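You operate a simulated robot arm through the tools that you are given. There is no shell and no other tool.

The job below is to be done with a simulated robot arm. You get a single attempt, and the scene is never put back.

Task
Seal the top end of the square post with wax.
Fine: the red wax brush takes it from the wax pot and goes back; the lid goes on again. Set down upright: red wax brush. A coat counts when it lies all over at full strength: go over it till it gets no stronger.

The check looks at the end state, three seconds after you hand in, the way a careful person would. Anything else that was tipped, shoved, dropped, spilled or broken makes it a failure. Lids that push on must go on centred and level and be pressed home; caps that screw on are set level and turned clockwise until they are tight.

Robot
A 6-joint arm with a fingered hand, fixed in place. Base frame: the origin is on the floor under the middle of its stand, x ahead of it, y to its left, z up; the work surface is at about z = 0.88. Units: m, rad, N and s.
With the tool pointing down near the work surface it reaches from about 0.14 to 0.84 m from the base axis. Its first joint turns from -2.897 to 2.897 rad. Payload 5 kg.
Tool frame: the origin (TCP) lies between the finger pads and is the grasp point; the fingertips stand 0.036 m ahead of it; z points along the fingers, y is the line along which they close. The gripper opens to 0.12 m; its body begins 0.042 m behind the TCP. The gripper is a hand of 4 fingers: y runs from the thumb to the fingers, the wrist lies at [-0.019, -0.123, -0.211] in the tool frame.
Orientation is that of the tool frame in the base frame, as [roll, pitch, yaw] about the fixed x, y, z axes, in that order (R = Rz(yaw) Ry(pitch) Rx(roll)). With the fingers straight down and the wrist toward the robot, the tool's x, y and z point along [0, 1, 0], [1, 0, 0] and [0, 0, -1] of the base frame.

Tools
- The arm moves only by the tool jog_arm. Its argument "motion" is a list of rows, each a list of 6 numbers: the shift along the base's x, y, z in cm, then the turn, a rotation vector about the base's x, y, z in rad. In form: [[tx, ty, tz, rx, ry, rz], ...]. A call has 1 to 20 rows; each row is the pose to reach, as a shift and turn from the pose commanded when the call began. Each row takes 0.2 s and may step no farther than 0.05 m and 0.15 rad from the row before; otherwise, the whole call is refused. Where a pose cannot be reached the arm comes as near as it can. A force on the tool above 40 N (or 10 N above the force at the start of the call, whichever is more), or a blocked arm, ends the call early, and 0.2 s more pass. In this call time passes only in rows, and 0.2 s behind the last. The reply holds the time, the measured pose of the TCP, the force on the tool along the base axes, the opening and the grip force, in the units named above and with some noise, with the torque about the TCP (base axes, N m) and any sound that the robot's microphone picked up.
- Cameras (640 x 400 px; columns grow to the right, rows downward): "scene" is fixed at [0.0465, 0.6548, 1.5027]; the picture's right is [-0.88, -0.47, 0.00], its down [-0.15, 0.28, -0.95] and it looks along [0.45, -0.84, -0.32] (base axes); focal length 342 px, centre (320, 200). "wrist" rides on the gripper at [0.073, -0.101, -0.142] in the tool frame; the picture's right is [-0.79, 0.29, -0.54], its down [-0.56, -0.70, 0.44] and it looks along [-0.25, 0.65, 0.71] (tool axes); focal length 280 px, centre (320, 200). There is no depth. A picture from a camera that has moved, and an enlarged one, comes with that camera's place and axes in the base frame and with its lens. The place of the scene camera against the robot may be out by one fixed shift of up to 0.012 m in any direction.
- capture(camera): a new picture of that camera. No time passes.
- lift_body(by): slides the trunk up (or, below 0, down) by that many m; the arm rides with it, the base frame stays. It gives what a move gives, with no picture.
- move_fingers(index, middle, ring, thumb_bend, thumb_turn): sets how far each is bent, from 0 (flat) to 100 (curled in); at 30 the hand is open as for a grip, at 70 the pads meet at the TCP. One left out holds its place. A second passes; each finger stops where it meets its share of the squeeze, and holds until it gets a number again. It is the only way to open and close the hand. It gives what a move gives, with no picture; readings hold the bend of each and the force on the fingers (four entries, about 0 where the hand has none), thumb and palm. thumb_turn goes from beside the hand (0) to across from the fingers (100), as for a grip.
- close_up(camera, box): a new picture of the part [left, top, right, bottom] of that camera's present view, enlarged. No time passes.
- sign_off(): hands the job in; it is judged then, once.

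Nothing tells you positions but the pictures and the camera data. Unless the task says otherwise, let go and move clear before handing in.

The tools are called as a command line: name --pt "numbers of a row" for each row, then --argument value for the rest, lists and objects as JSON in quotes. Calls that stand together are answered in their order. jog_arm: Moves the arm, as the interface text tells. Its arguments: {"type":"object","properties":{"motion":{"type":"array","items":{"type":"array","items":{"type":"number"}}}},"required":["motion"]} The other tools are called the same way: lift_body (by) moves the trunk up or down; move_fingers (index, middle, ring, thumb_bend, thumb_turn) moves the fingers one by one; capture (camera) takes a picture; close_up (camera, box) takes an enlarged picture of a part of a camera's view; sign_off () hands the job in.

At the start:

```text
time_s: 0.0
tool_pos: [0.2465, -0.6733, 1.3689]
tool_rot: [3.141, 0.0, 1.571]
wrist_force: [-0.1, -0.6, 0.3]
ft_torque: [0.04, -0.01, -0.01]
grip_width: 0.1196
grasp_force: 0.0
shape: jaw
bend: [30.0, 30.0, 30.0, 30.0, 98.0]
finger forces: [0.0, 0.0, 0.0, 0.0, 0.1, 0.0]
trunk travel left (down, up): [-0.813, 0.027]
```

scene: 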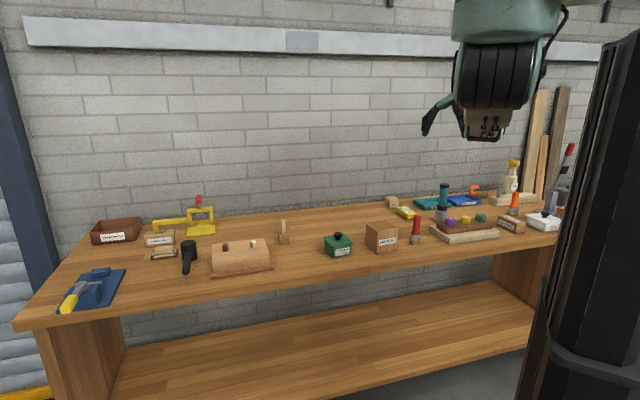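
wrist: 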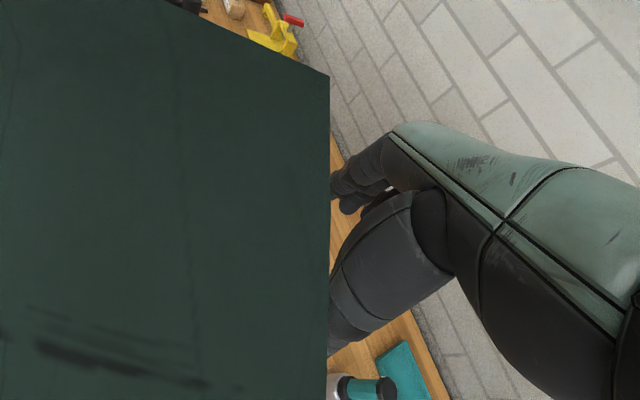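

I see a workbench with many items along the wall; I need to identify the wax pot, the red brush and the square post. I'll take enlarged pictures first.

close_up --camera "scene" --box '[260, 190, 460, 315]'

close_up --camera "scene" --box '[400, 130, 600, 255]'

close_up --camera "scene" --box '[40, 180, 300, 342]'

```text
3.20 times, centred on (360, 252) of scene
camera zoom: at [0.0465, 0.6548, 1.5027], right [-0.88, -0.47, 0.0], down [-0.15, 0.28, -0.95], along [0.45, -0.84, -0.32], focal length 1093 px, centre (192, 32)
```

zoom: 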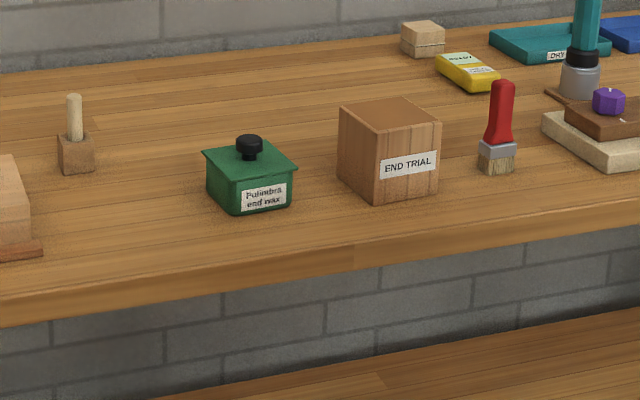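

```text
3.20 times, centred on (500, 192) of scene
camera zoom: at [0.0465, 0.6548, 1.5027], right [-0.88, -0.47, 0.0], down [-0.15, 0.28, -0.95], along [0.45, -0.84, -0.32], focal length 1093 px, centre (-256, 224)
```

zoom: 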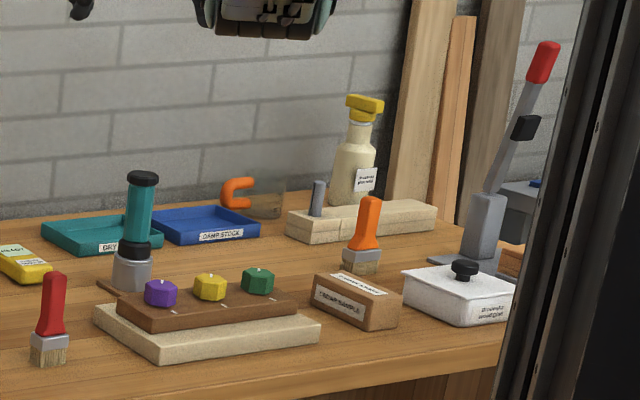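

```text
2.46 times, centred on (170, 261) of scene
camera zoom: at [0.0465, 0.6548, 1.5027], right [-0.88, -0.47, 0.0], down [-0.15, 0.28, -0.95], along [0.45, -0.84, -0.32], focal length 841 px, centre (689, 50)
```

zoom: 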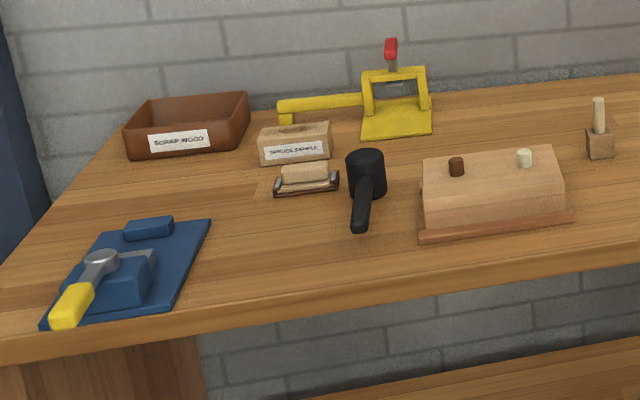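

The green "end wax" pot with a black-knobbed lid is near (0.56,-0.44), the END TRIAL square post near (0.42,-0.55), and the red brush standing upright near (0.31,-0.66). I'll look at the other labels before I move.

close_up --camera "scene" --box '[320, 215, 384, 255]'

close_up --camera "scene" --box '[360, 215, 440, 265]'

close_up --camera "scene" --box '[500, 185, 580, 235]'

close_up --camera "scene" --box '[260, 210, 324, 250]'

close_up --camera "scene" --box '[410, 0, 600, 145]'

```text
10.00 times, centred on (352, 235) of scene
camera zoom: at [0.0465, 0.6548, 1.5027], right [-0.88, -0.47, 0.0], down [-0.15, 0.28, -0.95], along [0.45, -0.84, -0.32], focal length 3416 px, centre (0, -150)
```

zoom: 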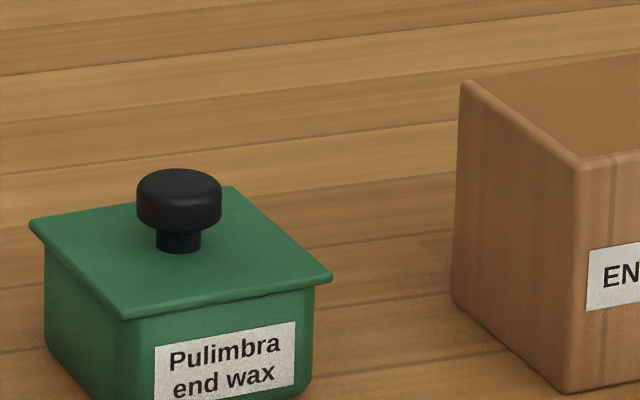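

```text
8.00 times, centred on (400, 240) of scene
camera zoom: at [0.0465, 0.6548, 1.5027], right [-0.88, -0.47, 0.0], down [-0.15, 0.28, -0.95], along [0.45, -0.84, -0.32], focal length 2733 px, centre (-320, -120)
```

zoom: 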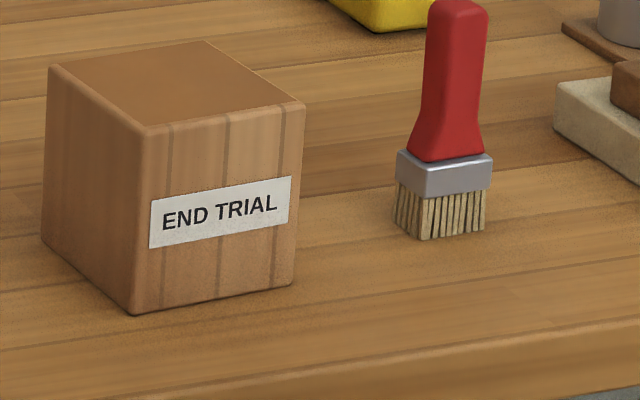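

```text
8.00 times, centred on (540, 210) of scene
camera zoom: at [0.0465, 0.6548, 1.5027], right [-0.88, -0.47, 0.0], down [-0.15, 0.28, -0.95], along [0.45, -0.84, -0.32], focal length 2733 px, centre (-1440, 120)
```

zoom: 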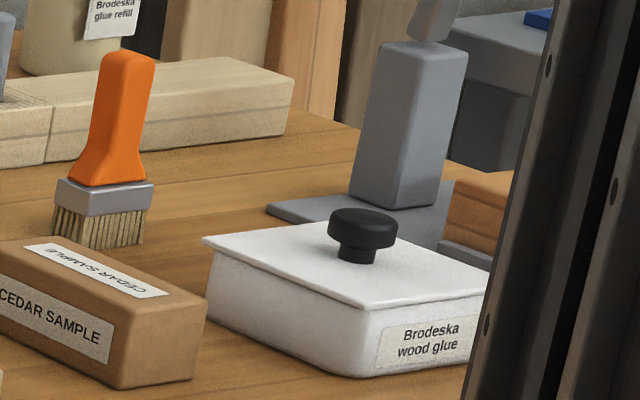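

```text
10.00 times, centred on (292, 230) of scene
camera zoom: at [0.0465, 0.6548, 1.5027], right [-0.88, -0.47, 0.0], down [-0.15, 0.28, -0.95], along [0.45, -0.84, -0.32], focal length 3416 px, centre (600, -100)
```

zoom: 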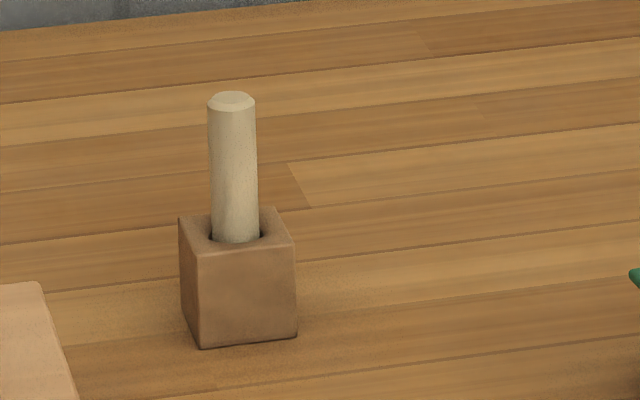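

```text
2.76 times, centred on (505, 72) of scene
camera zoom: at [0.0465, 0.6548, 1.5027], right [-0.88, -0.47, 0.0], down [-0.15, 0.28, -0.95], along [0.45, -0.84, -0.32], focal length 942 px, centre (-190, 552)
```

zoom: 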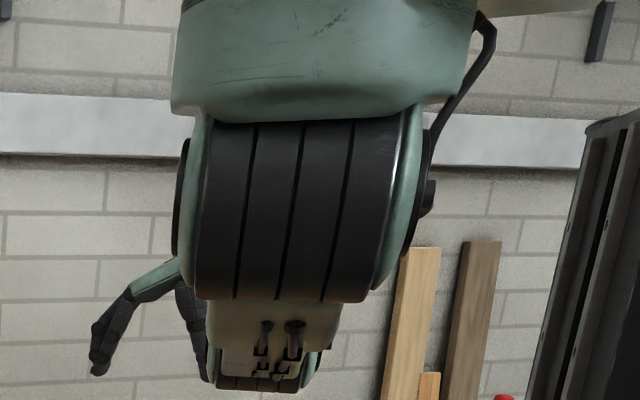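

The wax pot, lid, brush and post are all clear now. Next I'll look closely at the hand and brush to plan the grasp.

close_up --camera "scene" --box '[410, 80, 522, 150]'

close_up --camera "scene" --box '[396, 210, 444, 250]'

close_up --camera "wrist" --box '[300, 100, 500, 400]'

```text
5.71 times, centred on (466, 115) of scene
camera zoom: at [0.0465, 0.6548, 1.5027], right [-0.88, -0.47, 0.0], down [-0.15, 0.28, -0.95], along [0.45, -0.84, -0.32], focal length 1952 px, centre (-514, 686)
```

zoom: 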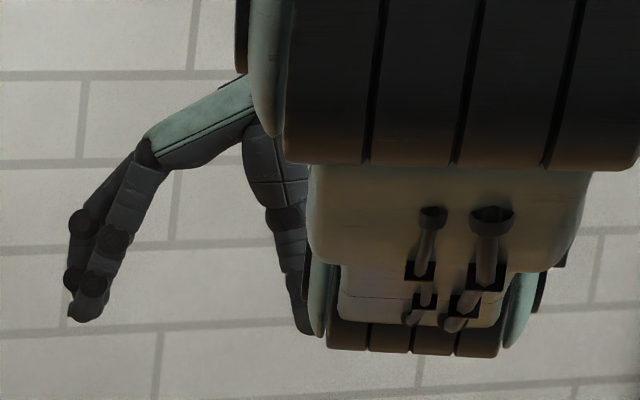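

```text
10.00 times, centred on (420, 230) of scene
camera zoom: at [0.0465, 0.6548, 1.5027], right [-0.88, -0.47, 0.0], down [-0.15, 0.28, -0.95], along [0.45, -0.84, -0.32], focal length 3416 px, centre (-680, -100)
```

zoom: 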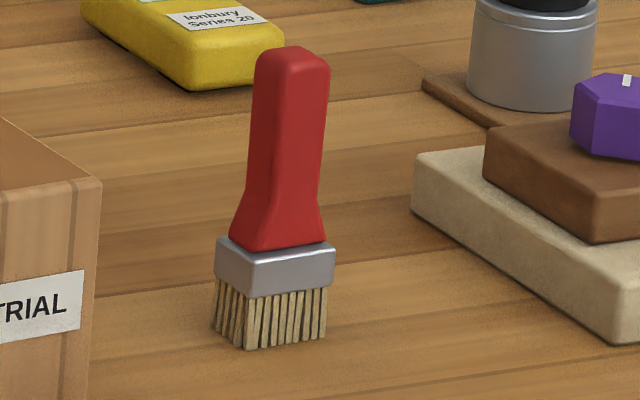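

```text
1.33 times, centred on (400, 250) of wrist
camera zoom: at [0.1458, -0.5998, 1.5108], right [0.29, -0.79, 0.54], down [-0.7, -0.56, -0.44], along [0.65, -0.25, -0.71], focal length 374 px, centre (213, 133)
```

zoom: 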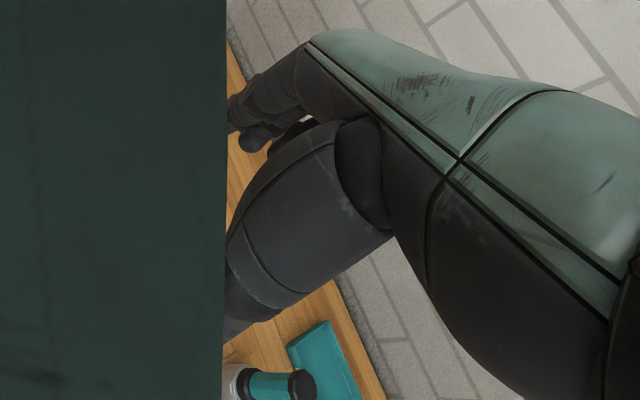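

The bench runs at about 45° to the base frame, with free space in front of the row of items. I'll bring the hand over that free space and turn it square to the bench, staying high.

jog_arm --pt "1.4 2.7 0 0 0 -0.07" --pt "2.8 5.4 0 0 0 -0.14" --pt "4.2 8.1 0 0 0 -0.21" --pt "5.6 10.8 0 0 0 -0.28" --pt "7.0 13.5 0 0 0 -0.35" --pt "8.4 16.2 0 0 0 -0.42" --pt "9.8 18.9 0 0 0 -0.49" --pt "11.2 21.6 0 0 0 -0.56" --pt "12.6 24.3 0 0 0 -0.63" --pt "14.0 27.0 0 0 0 -0.7"

capture --camera "scene"

capture --camera "wrist"

```text
time_s: 2.2
tool_pos: [0.4255, -0.4483, 1.2894]
tool_rot: [3.128, 0.002, 0.868]
wrist_force: [0.2, 0.8, 0.1]
ft_torque: [-0.04, 0.03, -0.01]
grip_width: 0.1196
grasp_force: 0.0
shape: jaw
bend: [30.0, 30.0, 30.0, 30.0, 98.0]
finger forces: [0.0, 0.0, 0.1, 0.0, 0.0, 0.0]
out of reach, approached as far as the arm can: row 1, 2, 3, 4, 5, 6, 7, 8, 9, 10
trunk travel left (down, up): [-0.813, 0.027]
```

```text
taken
```

scene: 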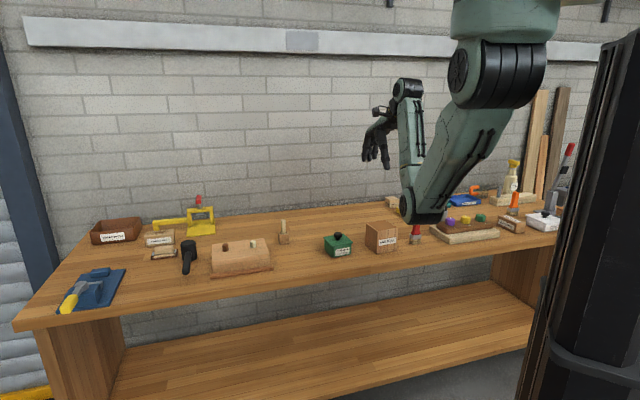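

```text
taken
camera wrist: at [0.394, -0.3265, 1.4291], right [-0.29, -0.78, 0.55], down [-0.89, 0.02, -0.45], along [0.34, -0.62, -0.7], focal length 280 px, centre (320, 200)
```

wrist: 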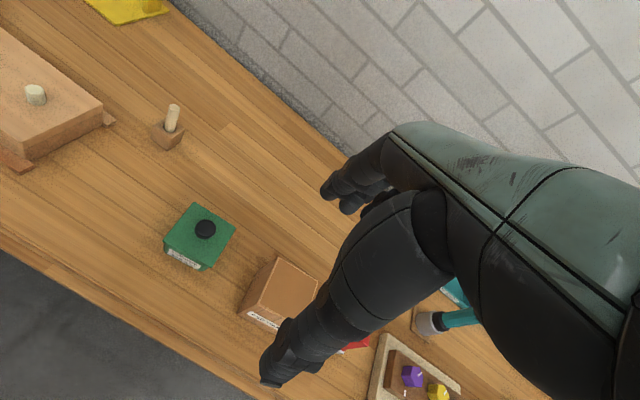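

The hand is over the bench and the wrist camera now sees the pot, the block and the tools. I'll lower the trunk in steps to get into comfortable reach and check the clearances.

lift_body --by -0.12

capture --camera "scene"

capture --camera "wrist"

```text
time_s: 3.7
tool_pos: [0.4239, -0.4504, 1.1692]
tool_rot: [3.127, 0.0, 0.87]
wrist_force: [-0.1, 0.3, -0.1]
ft_torque: [0.03, -0.02, 0.01]
grip_width: 0.1195
grasp_force: 0.1
shape: jaw
bend: [30.0, 30.0, 30.0, 30.0, 98.0]
finger forces: [0.0, 0.1, 0.0, 0.1, 0.1, 0.1]
trunk travel left (down, up): [-0.693, 0.147]
```

```text
taken
```

scene: 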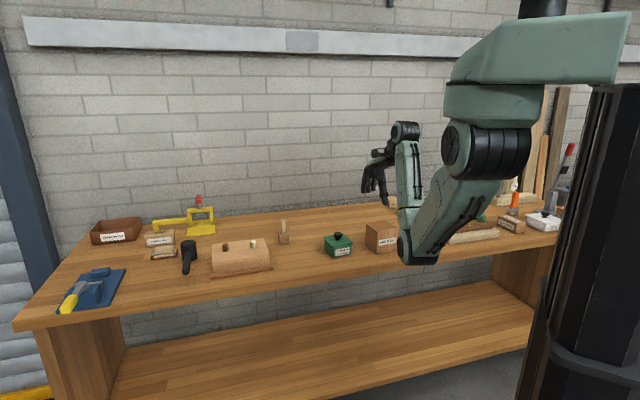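

```text
taken
camera wrist: at [0.3924, -0.3289, 1.3092], right [-0.29, -0.78, 0.55], down [-0.89, 0.02, -0.45], along [0.34, -0.62, -0.71], focal length 280 px, centre (320, 200)
```

wrist: 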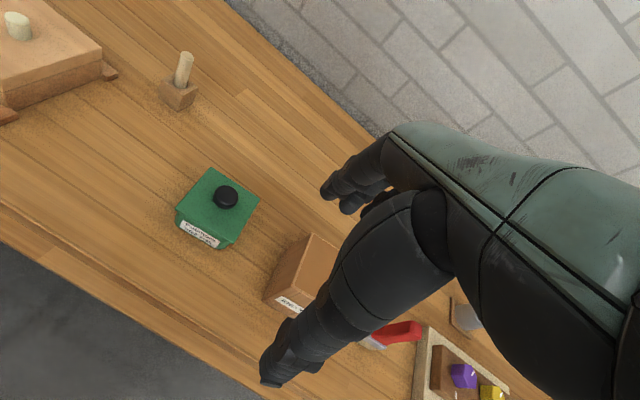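

The wrist camera gives a good second view. I'll zoom it on the pot and on the block and brush area to cross-check positions.

close_up --camera "wrist" --box '[160, 150, 288, 230]'

close_up --camera "wrist" --box '[250, 220, 442, 340]'

close_up --camera "scene" --box '[340, 100, 468, 180]'

```text
5.00 times, centred on (224, 190) of wrist
camera zoom: at [0.3924, -0.3289, 1.3092], right [-0.29, -0.78, 0.55], down [-0.89, 0.02, -0.45], along [0.34, -0.62, -0.71], focal length 1402 px, centre (800, 250)
```

zoom: 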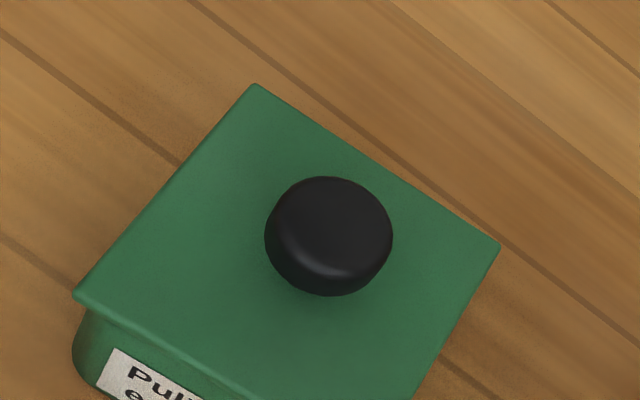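

```text
3.33 times, centred on (346, 280) of wrist
camera zoom: at [0.3924, -0.3289, 1.3092], right [-0.29, -0.78, 0.55], down [-0.89, 0.02, -0.45], along [0.34, -0.62, -0.71], focal length 935 px, centre (233, -67)
```

zoom: 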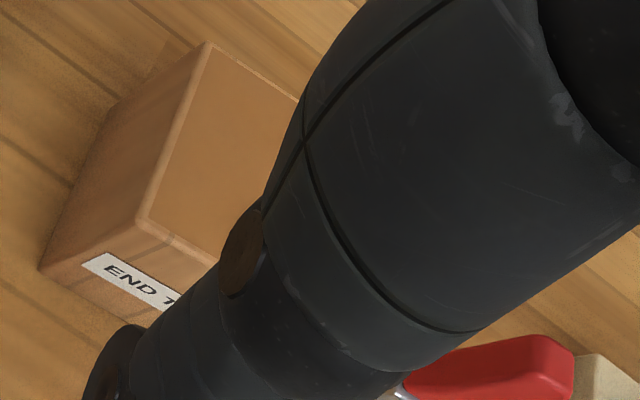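

```text
5.00 times, centred on (404, 140) of scene
camera zoom: at [0.0465, 0.6548, 1.5027], right [-0.88, -0.47, 0.0], down [-0.15, 0.28, -0.95], along [0.45, -0.84, -0.32], focal length 1708 px, centre (-100, 500)
```

zoom: 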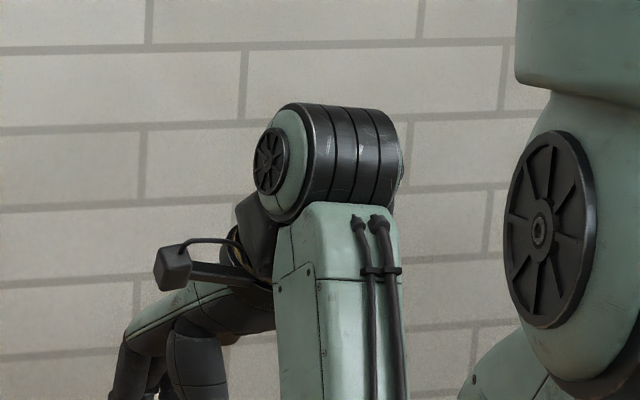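

Both cameras agree: the lid centre is near (0.576,-0.476), aligned at about 50° yaw, which matches the tool. I'll move above the pot, still high, and check how the fingers look there.

jog_arm --pt "3 -0.5 -1 0 0 0" --pt "6 -1 -2 0 0 0" --pt "9 -1.5 -3 0 0 0" --pt "12 -2 -4 0 0 0" --pt "15 -2.5 -5 0 0 0"

capture --camera "scene"

capture --camera "wrist"

```text
time_s: 4.9
tool_pos: [0.5751, -0.4777, 1.1177]
tool_rot: [3.129, -0.001, 0.872]
wrist_force: [0.0, -0.4, 0.1]
ft_torque: [-0.01, -0.01, 0.01]
grip_width: 0.1196
grasp_force: 0.1
shape: jaw
bend: [30.0, 30.0, 30.0, 30.0, 98.0]
finger forces: [0.1, 0.1, 0.1, 0.0, 0.0, 0.0]
trunk travel left (down, up): [-0.693, 0.147]
```

```text
taken
```

scene: 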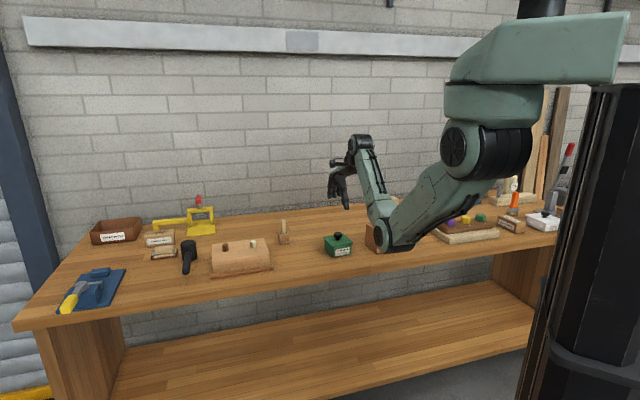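

```text
taken
camera wrist: at [0.5441, -0.3543, 1.258], right [-0.29, -0.78, 0.55], down [-0.89, 0.02, -0.45], along [0.34, -0.62, -0.71], focal length 280 px, centre (320, 200)
```

wrist: 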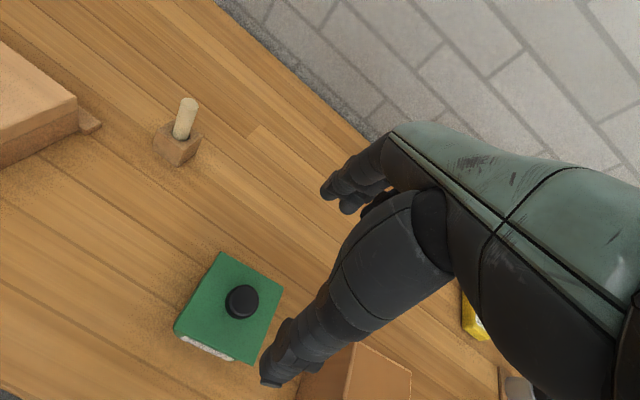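

The hand is over the pot and the stereo estimate puts the knob top at z≈0.95. I'll try the finger closure here in the air to see how the fingertips meet.

move_fingers --index 56 --middle 56 --ring 56 --thumb_bend 56 --thumb_turn 100

close_up --camera "scene" --box '[300, 120, 412, 190]'

capture --camera "wrist"

close_up --camera "scene" --box '[300, 160, 428, 260]'

```text
time_s: 5.9
tool_pos: [0.5738, -0.4761, 1.1193]
tool_rot: [3.13, 0.002, 0.872]
wrist_force: [0.2, 0.4, -0.2]
ft_torque: [0.03, -0.01, -0.01]
grip_width: 0.0467
grasp_force: 0.1
shape: fingers
bend: [56.0, 56.0, 56.0, 56.0, 100.0]
finger forces: [0.1, 0.1, 0.0, 0.0, 0.0, 0.0]
trunk travel left (down, up): [-0.693, 0.147]
```

```text
5.71 times, centred on (356, 155) of scene
camera zoom: at [0.0465, 0.6548, 1.5027], right [-0.88, -0.47, 0.0], down [-0.15, 0.28, -0.95], along [0.45, -0.84, -0.32], focal length 1952 px, centre (114, 457)
```

zoom: 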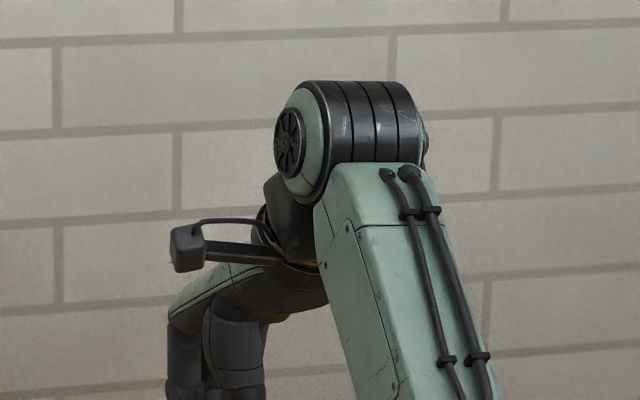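

```text
taken
camera wrist: at [0.5429, -0.354, 1.2585], right [-0.29, -0.78, 0.55], down [-0.89, 0.02, -0.45], along [0.34, -0.62, -0.71], focal length 280 px, centre (320, 200)
```

wrist: 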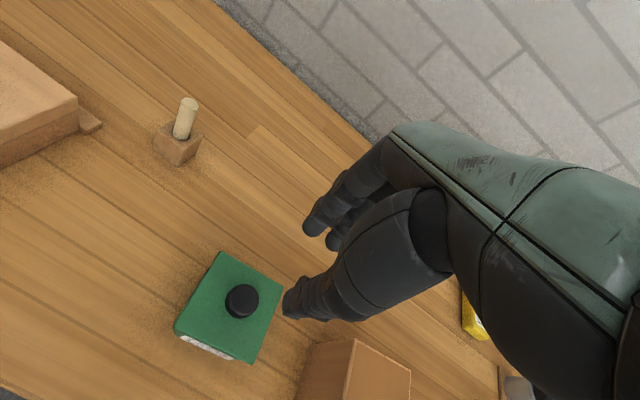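

```text
4.00 times, centred on (364, 210) of scene
camera zoom: at [0.0465, 0.6548, 1.5027], right [-0.88, -0.47, 0.0], down [-0.15, 0.28, -0.95], along [0.45, -0.84, -0.32], focal length 1366 px, centre (144, 160)
```

zoom: 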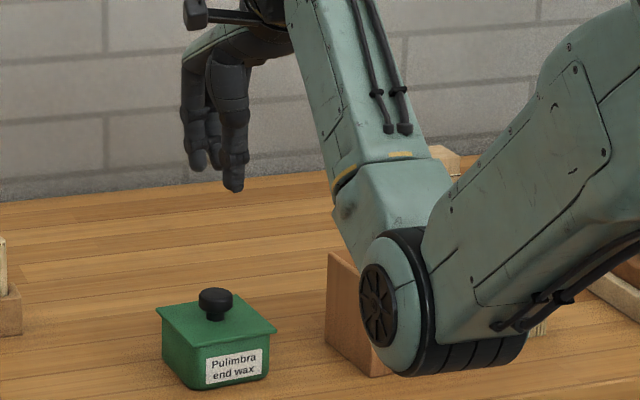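

The fingertip geometry matches the tool frame. I'll zoom the wrist camera on the pot for a precise second sight line.

close_up --camera "wrist" --box '[160, 240, 320, 370]'

```text
3.08 times, centred on (240, 305) of wrist
camera zoom: at [0.5429, -0.354, 1.2585], right [-0.29, -0.78, 0.55], down [-0.89, 0.02, -0.45], along [0.34, -0.62, -0.71], focal length 863 px, centre (566, -123)
```

zoom: 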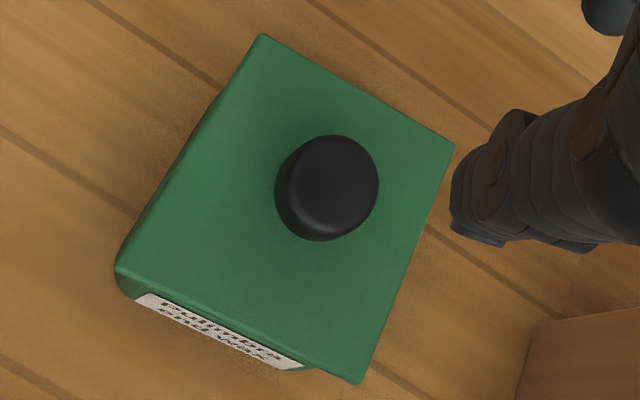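

I place the knob's centre at (0.574,-0.4745), its top at z≈0.951 and the lid plane at ≈0.926. I'll open the fingers slightly wider and descend until the fingertips are around the knob, checking from the side.

move_fingers --index 48 --middle 48 --ring 48 --thumb_bend 48 --thumb_turn 100

jog_arm --pt "0 0.1 -2 0.004 0.005 0" --pt "0 0.2 -4 0.008 0.009 0" --pt "0 0.2 -6 0.008 0.009 0" --pt "0 0.2 -8 0.008 0.009 0" --pt "0 0.2 -10 0.008 0.009 0" --pt "0 0.2 -11.5 0.008 0.009 0" --pt "0 0.2 -12.5 0.008 0.009 0"

close_up --camera "scene" --box '[290, 190, 386, 250]'

capture --camera "wrist"

capture --camera "scene"

```text
time_s: 6.9
tool_pos: [0.5738, -0.4762, 1.118]
tool_rot: [3.127, -0.001, 0.87]
wrist_force: [0.6, -1.1, 1.4]
ft_torque: [-0.02, -0.03, 0.02]
grip_width: 0.0695
grasp_force: 0.1
shape: fingers
bend: [48.0, 48.0, 48.0, 48.0, 100.0]
finger forces: [0.0, 0.0, 0.1, 0.0, 0.0, 0.0]
trunk travel left (down, up): [-0.693, 0.147]
```

```text
time_s: 8.5
tool_pos: [0.5729, -0.4729, 0.9956]
tool_rot: [3.137, 0.002, 0.869]
wrist_force: [0.2, -0.7, 0.0]
ft_torque: [0.01, 0.02, 0.0]
grip_width: 0.0696
grasp_force: 0.2
shape: fingers
bend: [48.0, 48.0, 48.0, 48.0, 100.0]
finger forces: [0.0, 0.0, 0.0, 0.0, 0.0, 0.1]
trunk travel left (down, up): [-0.693, 0.147]
```

```text
6.67 times, centred on (338, 220) of scene
camera zoom: at [0.0465, 0.6548, 1.5027], right [-0.88, -0.47, 0.0], down [-0.15, 0.28, -0.95], along [0.45, -0.84, -0.32], focal length 2277 px, centre (200, 67)
```

zoom: 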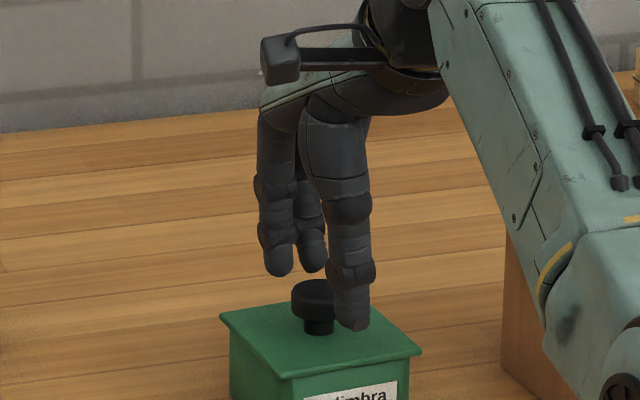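

```text
taken
camera wrist: at [0.5435, -0.3522, 1.1359], right [-0.29, -0.79, 0.54], down [-0.9, 0.02, -0.44], along [0.34, -0.61, -0.71], focal length 280 px, centre (320, 200)
```

wrist: 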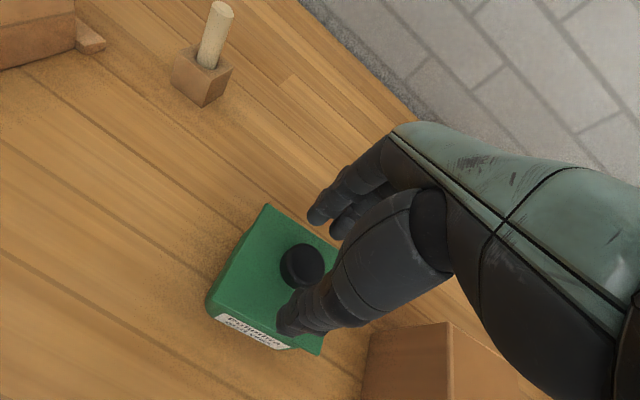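

```text
taken
```

scene: 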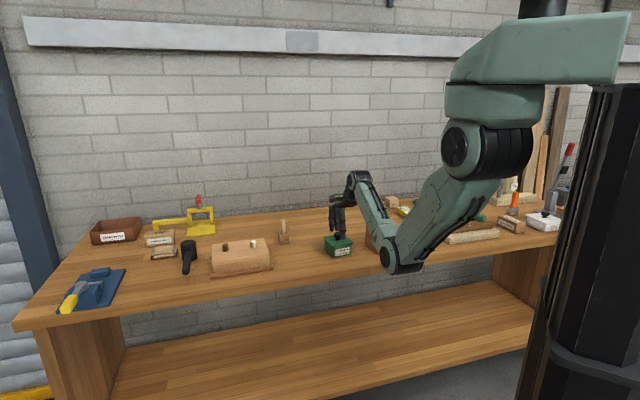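

The hand is centred over the knob. I'll lower another 1.6 cm so the fingertips reach just below the knob's disc, then check.

jog_arm --pt "0 -0.1 -0.8 0 0 0" --pt "0 -0.1 -1.6 0 0 0"

close_up --camera "scene" --box '[300, 205, 380, 255]'

close_up --camera "wrist" --box '[200, 180, 392, 360]'

```text
time_s: 9.1
tool_pos: [0.5726, -0.4733, 0.9778]
tool_rot: [-3.141, 0.001, 0.871]
wrist_force: [0.1, 0.3, -1.1]
ft_torque: [0.0, -0.03, 0.03]
grip_width: 0.0697
grasp_force: 0.1
shape: fingers
bend: [48.0, 48.0, 48.0, 48.0, 100.0]
finger forces: [0.1, 0.0, 0.1, 0.0, 0.0, 0.0]
trunk travel left (down, up): [-0.693, 0.147]
```

```text
8.00 times, centred on (340, 230) of scene
camera zoom: at [0.0465, 0.6548, 1.5027], right [-0.88, -0.47, 0.0], down [-0.15, 0.28, -0.95], along [0.45, -0.84, -0.32], focal length 2733 px, centre (160, -40)
```

zoom: 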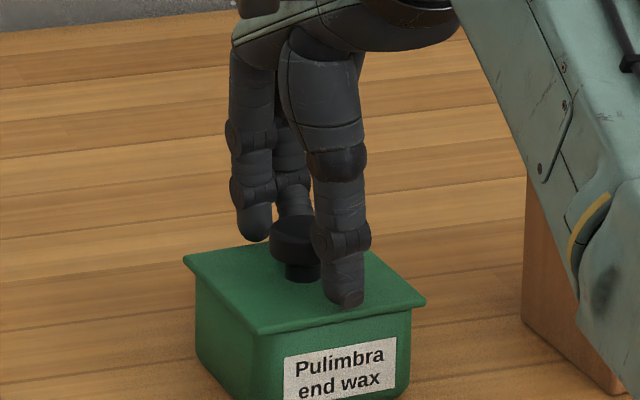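

```text
2.22 times, centred on (296, 270) of wrist
camera zoom: at [0.5434, -0.3529, 1.1196], right [-0.29, -0.79, 0.54], down [-0.9, 0.02, -0.44], along [0.34, -0.61, -0.71], focal length 623 px, centre (373, 44)
```

zoom: 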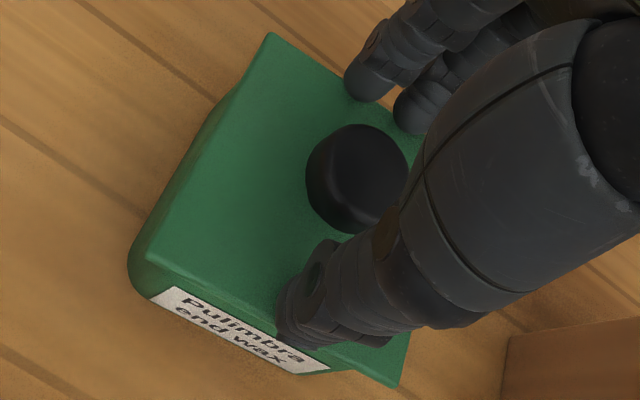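

The knob sits between thumb and fingers, with the thumb opposing index and middle. I'll nudge slightly along the tool x to balance the grip, then close thumb, index and middle.

jog_arm --pt "0.25 0.2 0 0 0 0"

move_fingers --index 58 --middle 58 --thumb_bend 58

close_up --camera "scene" --box '[300, 205, 380, 255]'

close_up --camera "wrist" --box '[200, 180, 392, 360]'

```text
time_s: 9.5
tool_pos: [0.5751, -0.4707, 0.9778]
tool_rot: [3.142, -0.001, 0.871]
wrist_force: [0.5, -0.9, 0.2]
ft_torque: [-0.03, -0.02, 0.02]
grip_width: 0.0697
grasp_force: 0.1
shape: fingers
bend: [48.0, 48.0, 48.0, 48.0, 100.0]
finger forces: [0.1, 0.0, 0.0, 0.1, 0.0, 0.0]
trunk travel left (down, up): [-0.693, 0.147]
```

```text
time_s: 10.5
tool_pos: [0.5749, -0.4714, 0.9785]
tool_rot: [3.139, 0.001, 0.87]
wrist_force: [-0.1, -0.9, 0.1]
ft_torque: [0.01, -0.01, -0.02]
grip_width: 0.0435
grasp_force: 0.0
shape: fingers
bend: [57.0, 57.0, 48.0, 57.0, 100.0]
finger forces: [0.1, 0.1, 0.1, 0.0, 0.0, 0.0]
trunk travel left (down, up): [-0.693, 0.147]
```

```text
8.00 times, centred on (340, 230) of scene
camera zoom: at [0.0465, 0.6548, 1.5027], right [-0.88, -0.47, 0.0], down [-0.15, 0.28, -0.95], along [0.45, -0.84, -0.32], focal length 2733 px, centre (160, -40)
```

zoom: 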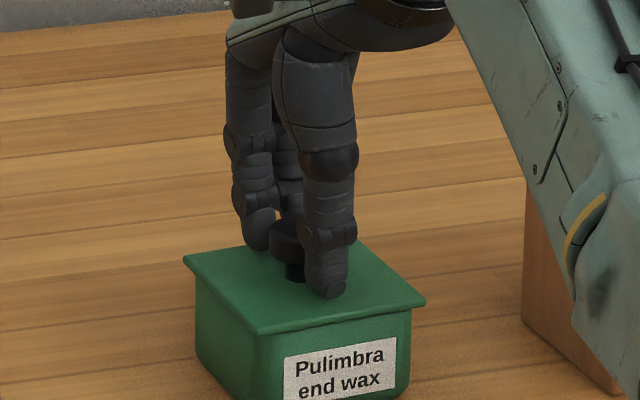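

```text
2.22 times, centred on (296, 270) of wrist
camera zoom: at [0.5453, -0.3507, 1.1199], right [-0.29, -0.79, 0.54], down [-0.9, 0.02, -0.44], along [0.34, -0.61, -0.71], focal length 623 px, centre (373, 44)
```

zoom: 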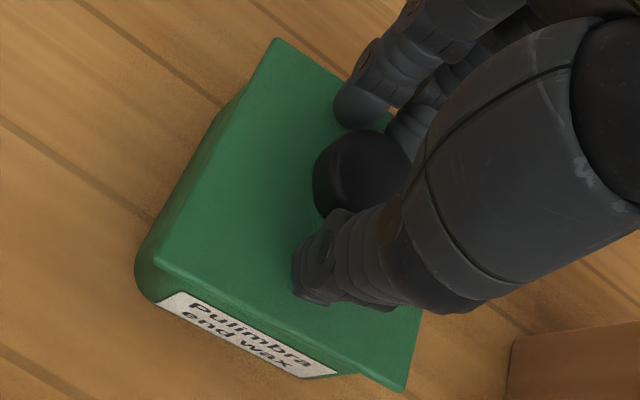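

The fingertips flank the knob just above the lid. Now I'll squeeze.

move_fingers --index 72 --middle 72 --thumb_bend 72

close_up --camera "scene" --box '[300, 205, 380, 255]'

close_up --camera "wrist" --box '[200, 180, 392, 360]'

```text
time_s: 11.5
tool_pos: [0.5746, -0.4719, 0.9787]
tool_rot: [3.14, -0.002, 0.872]
wrist_force: [0.9, -0.4, 3.7]
ft_torque: [0.07, 0.1, 0.01]
grip_width: 0.0293
grasp_force: 16.7
shape: fingers
bend: [71.0, 65.0, 48.0, 62.0, 100.0]
finger forces: [9.3, 8.1, 0.0, 0.0, 16.0, 0.0]
trunk travel left (down, up): [-0.693, 0.147]
heard: snap
```

```text
8.00 times, centred on (340, 230) of scene
camera zoom: at [0.0465, 0.6548, 1.5027], right [-0.88, -0.47, 0.0], down [-0.15, 0.28, -0.95], along [0.45, -0.84, -0.32], focal length 2733 px, centre (160, -40)
```

zoom: 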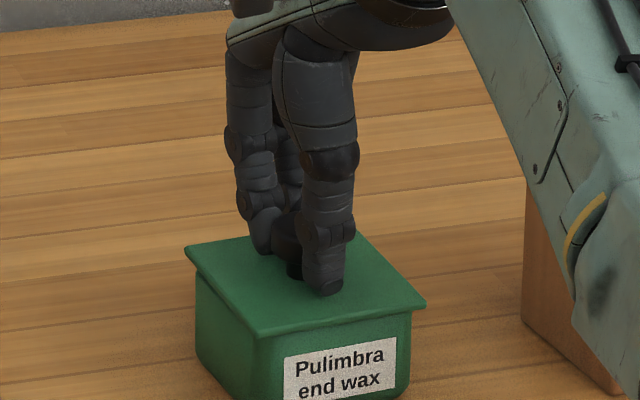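

```text
2.22 times, centred on (296, 270) of wrist
camera zoom: at [0.5452, -0.3506, 1.1203], right [-0.29, -0.79, 0.54], down [-0.9, 0.02, -0.44], along [0.34, -0.61, -0.71], focal length 623 px, centre (373, 44)
```

zoom: 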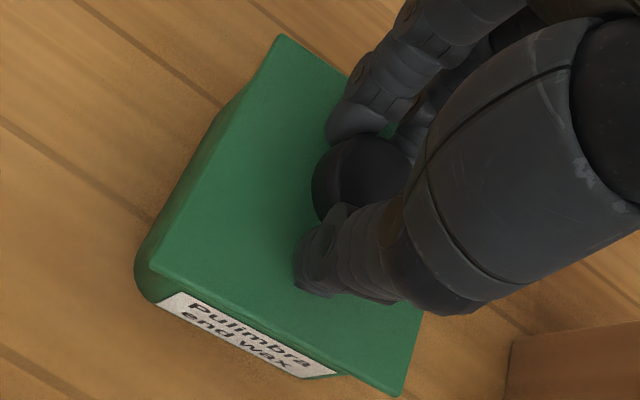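

The lid has popped loose (a snap) and the grip holds at about 17 N. I'll lift straight up slowly.

jog_arm --pt "0 0 0.5 0 0 0" --pt "0 0 1.0 0 0 0" --pt "0 0 1.8 0 0 0" --pt "0 0 3.0 0 0 0" --pt "0 0 4.5 0 0 0" --pt "0 0 6.0 0 0 0"

close_up --camera "scene" --box '[290, 185, 402, 255]'

capture --camera "wrist"

```text
time_s: 12.9
tool_pos: [0.5769, -0.4741, 1.0391]
tool_rot: [3.139, 0.0, 0.872]
wrist_force: [-0.4, -0.4, -0.2]
ft_torque: [0.0, -0.02, 0.0]
grip_width: 0.0292
grasp_force: 17.1
shape: fingers
bend: [71.0, 65.0, 48.0, 61.0, 100.0]
finger forces: [8.5, 7.7, 0.5, 0.0, 16.7, 0.0]
trunk travel left (down, up): [-0.693, 0.147]
```

```text
5.71 times, centred on (346, 220) of scene
camera zoom: at [0.0465, 0.6548, 1.5027], right [-0.88, -0.47, 0.0], down [-0.15, 0.28, -0.95], along [0.45, -0.84, -0.32], focal length 1952 px, centre (171, 86)
```

zoom: 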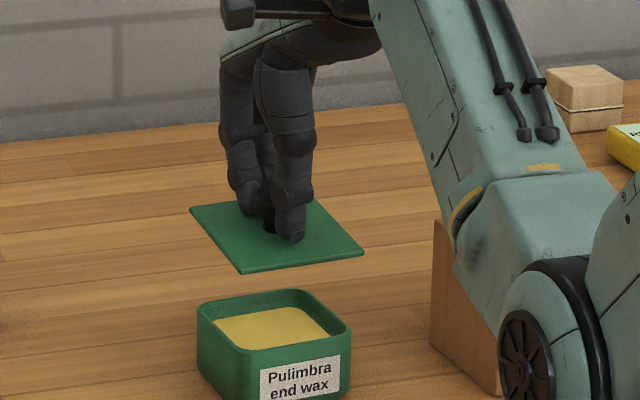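

```text
taken
camera wrist: at [0.5462, -0.3531, 1.1799], right [-0.29, -0.79, 0.54], down [-0.9, 0.02, -0.44], along [0.34, -0.61, -0.71], focal length 280 px, centre (320, 200)
```

wrist: 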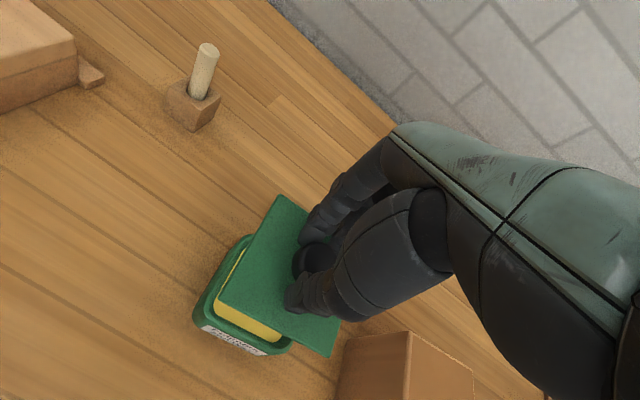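

The lid is off cleanly and yellow wax is visible. I'll carry the lid to the free bench area left of the pot and lower it close to the surface.

jog_arm --pt "0 0 1 0 0 0" --pt "1.5 1.8 1.5 0 0 0" --pt "3.5 4.3 1.5 0 0 0" --pt "5.5 6.8 1.5 0 0 0" --pt "7.5 9.2 1.5 0 0 0" --pt "8.7 10.7 1.0 0 0 0" --pt "8.7 10.7 -1 0 0 0" --pt "8.7 10.7 -3 0 0 0" --pt "8.7 10.7 -5 0 0 0" --pt "8.7 10.7 -7 0 0 0"

close_up --camera "scene" --box '[250, 190, 378, 270]'

capture --camera "wrist"

```text
time_s: 15.1
tool_pos: [0.6618, -0.3655, 0.966]
tool_rot: [3.141, -0.001, 0.871]
wrist_force: [0.7, -0.1, -0.9]
ft_torque: [-0.01, 0.0, -0.05]
grip_width: 0.0293
grasp_force: 16.8
shape: fingers
bend: [71.0, 65.0, 48.0, 61.0, 100.0]
finger forces: [8.8, 7.6, 0.5, 0.0, 16.4, 0.0]
trunk travel left (down, up): [-0.693, 0.147]
```

```text
5.00 times, centred on (314, 230) of scene
camera zoom: at [0.0465, 0.6548, 1.5027], right [-0.88, -0.47, 0.0], down [-0.15, 0.28, -0.95], along [0.45, -0.84, -0.32], focal length 1708 px, centre (350, 50)
```

zoom: 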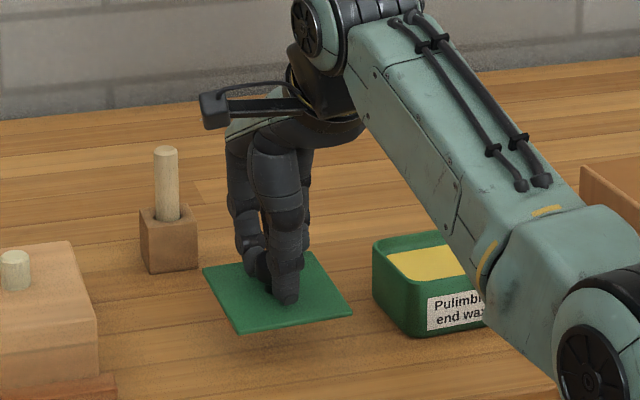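

```text
taken
camera wrist: at [0.6331, -0.2445, 1.1081], right [-0.29, -0.79, 0.54], down [-0.9, 0.02, -0.44], along [0.34, -0.61, -0.71], focal length 280 px, centre (320, 200)
```

wrist: 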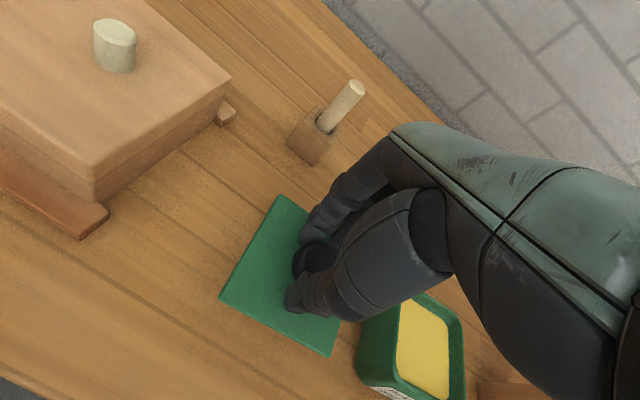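

The lid is level over the free bench area. I'll lower it gently.

jog_arm --pt "0 0 -1 0 0 0" --pt "0 0 -2 0 0 0"

jog_arm --pt "0 0 -0.3 0 0 0"

jog_arm --pt "0 0 -0.3 0 0 0"

close_up --camera "scene" --box '[270, 215, 350, 265]'

```text
time_s: 15.7
tool_pos: [0.6617, -0.3656, 0.9473]
tool_rot: [-3.141, 0.0, 0.87]
wrist_force: [0.7, -0.6, -0.9]
ft_torque: [0.0, -0.01, 0.01]
grip_width: 0.0295
grasp_force: 16.8
shape: fingers
bend: [71.0, 65.0, 48.0, 61.0, 100.0]
finger forces: [8.9, 7.6, 0.6, 0.1, 16.5, 0.0]
trunk travel left (down, up): [-0.693, 0.147]
```

```text
time_s: 16.1
tool_pos: [0.6635, -0.3648, 0.9444]
tool_rot: [3.138, 0.001, 0.869]
wrist_force: [-0.3, -0.1, 0.0]
ft_torque: [-0.01, 0.02, 0.01]
grip_width: 0.0293
grasp_force: 16.7
shape: fingers
bend: [71.0, 65.0, 48.0, 61.0, 100.0]
finger forces: [8.9, 7.6, 0.6, 0.0, 16.6, 0.1]
trunk travel left (down, up): [-0.693, 0.147]
```

```text
time_s: 16.5
tool_pos: [0.6621, -0.3654, 0.9422]
tool_rot: [3.141, 0.001, 0.871]
wrist_force: [-0.5, 0.4, -0.1]
ft_torque: [-0.01, -0.02, 0.01]
grip_width: 0.0291
grasp_force: 17.3
shape: fingers
bend: [71.0, 65.0, 48.0, 61.0, 100.0]
finger forces: [8.9, 7.6, 0.6, 0.1, 16.5, 0.0]
trunk travel left (down, up): [-0.693, 0.147]
```

```text
8.00 times, centred on (310, 240) of scene
camera zoom: at [0.0465, 0.6548, 1.5027], right [-0.88, -0.47, 0.0], down [-0.15, 0.28, -0.95], along [0.45, -0.84, -0.32], focal length 2733 px, centre (400, -120)
```

zoom: 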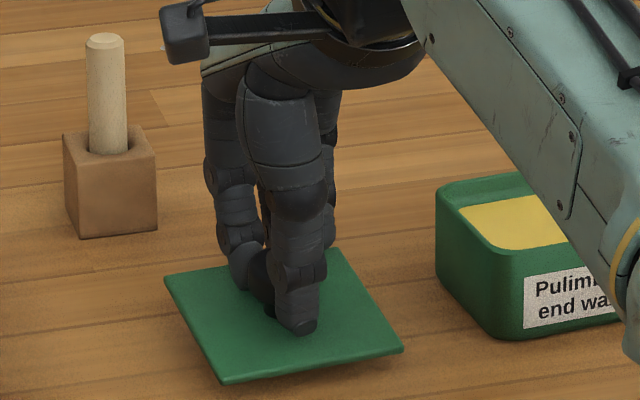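

Not touching yet; the lid still hovers slightly. I'll continue down in small steps while watching the force.

jog_arm --pt "0 0 -0.3 0 0 0"

jog_arm --pt "0 0 -0.3 0 0 0"

jog_arm --pt "0 0 -0.2 0 0 0"

close_up --camera "scene" --box '[270, 215, 350, 265]'

```text
time_s: 16.9
tool_pos: [0.6613, -0.3652, 0.938]
tool_rot: [-3.14, 0.0, 0.87]
wrist_force: [0.0, 0.3, -0.7]
ft_torque: [0.01, 0.01, -0.02]
grip_width: 0.0296
grasp_force: 16.6
shape: fingers
bend: [71.0, 65.0, 48.0, 61.0, 100.0]
finger forces: [8.8, 7.6, 0.5, 0.1, 16.6, 0.0]
trunk travel left (down, up): [-0.693, 0.147]
```

```text
time_s: 17.3
tool_pos: [0.6624, -0.3647, 0.9359]
tool_rot: [3.138, 0.0, 0.87]
wrist_force: [-0.9, 0.3, -0.1]
ft_torque: [-0.01, 0.01, -0.01]
grip_width: 0.0293
grasp_force: 17.0
shape: fingers
bend: [71.0, 65.0, 48.0, 61.0, 100.0]
finger forces: [8.7, 7.5, 0.7, 0.0, 16.7, 0.0]
trunk travel left (down, up): [-0.693, 0.147]
```

```text
time_s: 17.7
tool_pos: [0.6628, -0.3656, 0.935]
tool_rot: [3.138, 0.0, 0.872]
wrist_force: [0.8, 0.1, 3.3]
ft_torque: [0.03, 0.07, -0.03]
grip_width: 0.0294
grasp_force: 16.3
shape: fingers
bend: [71.0, 65.0, 48.0, 62.0, 100.0]
finger forces: [8.7, 7.6, 0.2, 0.1, 16.2, 0.0]
trunk travel left (down, up): [-0.693, 0.147]
```

```text
8.00 times, centred on (310, 240) of scene
camera zoom: at [0.0465, 0.6548, 1.5027], right [-0.88, -0.47, 0.0], down [-0.15, 0.28, -0.95], along [0.45, -0.84, -0.32], focal length 2733 px, centre (400, -120)
```

zoom: 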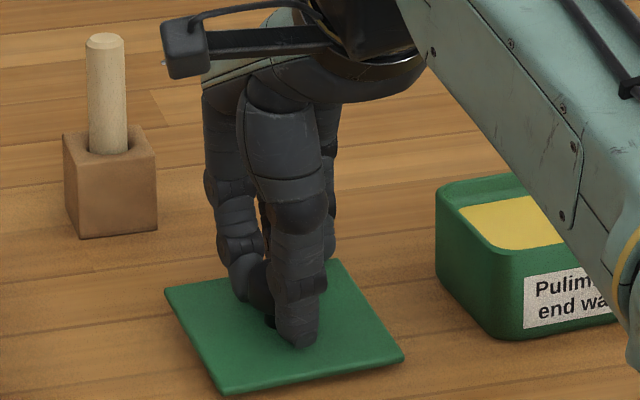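

The lid rests on the bench (about 3 N of contact). I'll release it and rise.

move_fingers --index 58 --middle 58 --thumb_bend 57

move_fingers --index 48 --middle 48 --thumb_bend 48

close_up --camera "scene" --box '[270, 215, 350, 265]'

close_up --camera "wrist" --box '[200, 180, 392, 360]'

```text
time_s: 18.7
tool_pos: [0.6626, -0.3652, 0.9339]
tool_rot: [3.139, 0.001, 0.872]
wrist_force: [-0.3, 0.4, -0.7]
ft_torque: [0.0, 0.02, -0.02]
grip_width: 0.0444
grasp_force: 0.0
shape: fingers
bend: [57.0, 57.0, 48.0, 56.0, 100.0]
finger forces: [0.0, 0.0, 0.1, 0.0, 0.0, 0.0]
trunk travel left (down, up): [-0.693, 0.147]
```

```text
time_s: 19.7
tool_pos: [0.663, -0.3652, 0.9351]
tool_rot: [3.141, 0.0, 0.871]
wrist_force: [-0.6, 0.0, -0.1]
ft_torque: [0.05, 0.0, 0.01]
grip_width: 0.0697
grasp_force: 0.1
shape: fingers
bend: [48.0, 48.0, 48.0, 48.0, 100.0]
finger forces: [0.1, 0.0, 0.1, 0.0, 0.1, 0.0]
trunk travel left (down, up): [-0.693, 0.147]
```

```text
8.00 times, centred on (310, 240) of scene
camera zoom: at [0.0465, 0.6548, 1.5027], right [-0.88, -0.47, 0.0], down [-0.15, 0.28, -0.95], along [0.45, -0.84, -0.32], focal length 2733 px, centre (400, -120)
```

zoom: 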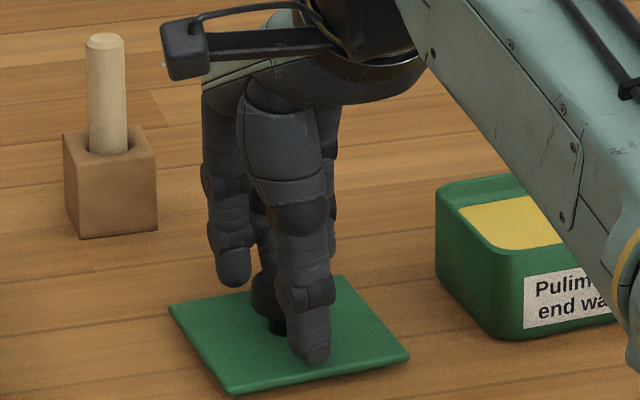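

```text
2.22 times, centred on (296, 270) of wrist
camera zoom: at [0.6329, -0.2442, 1.0759], right [-0.29, -0.79, 0.54], down [-0.9, 0.02, -0.44], along [0.34, -0.61, -0.71], focal length 623 px, centre (373, 44)
```

zoom: 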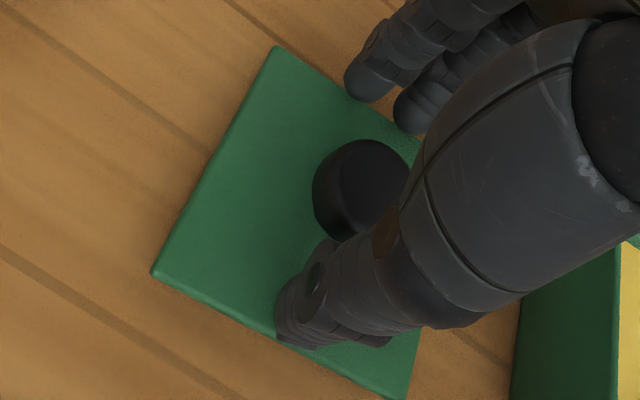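

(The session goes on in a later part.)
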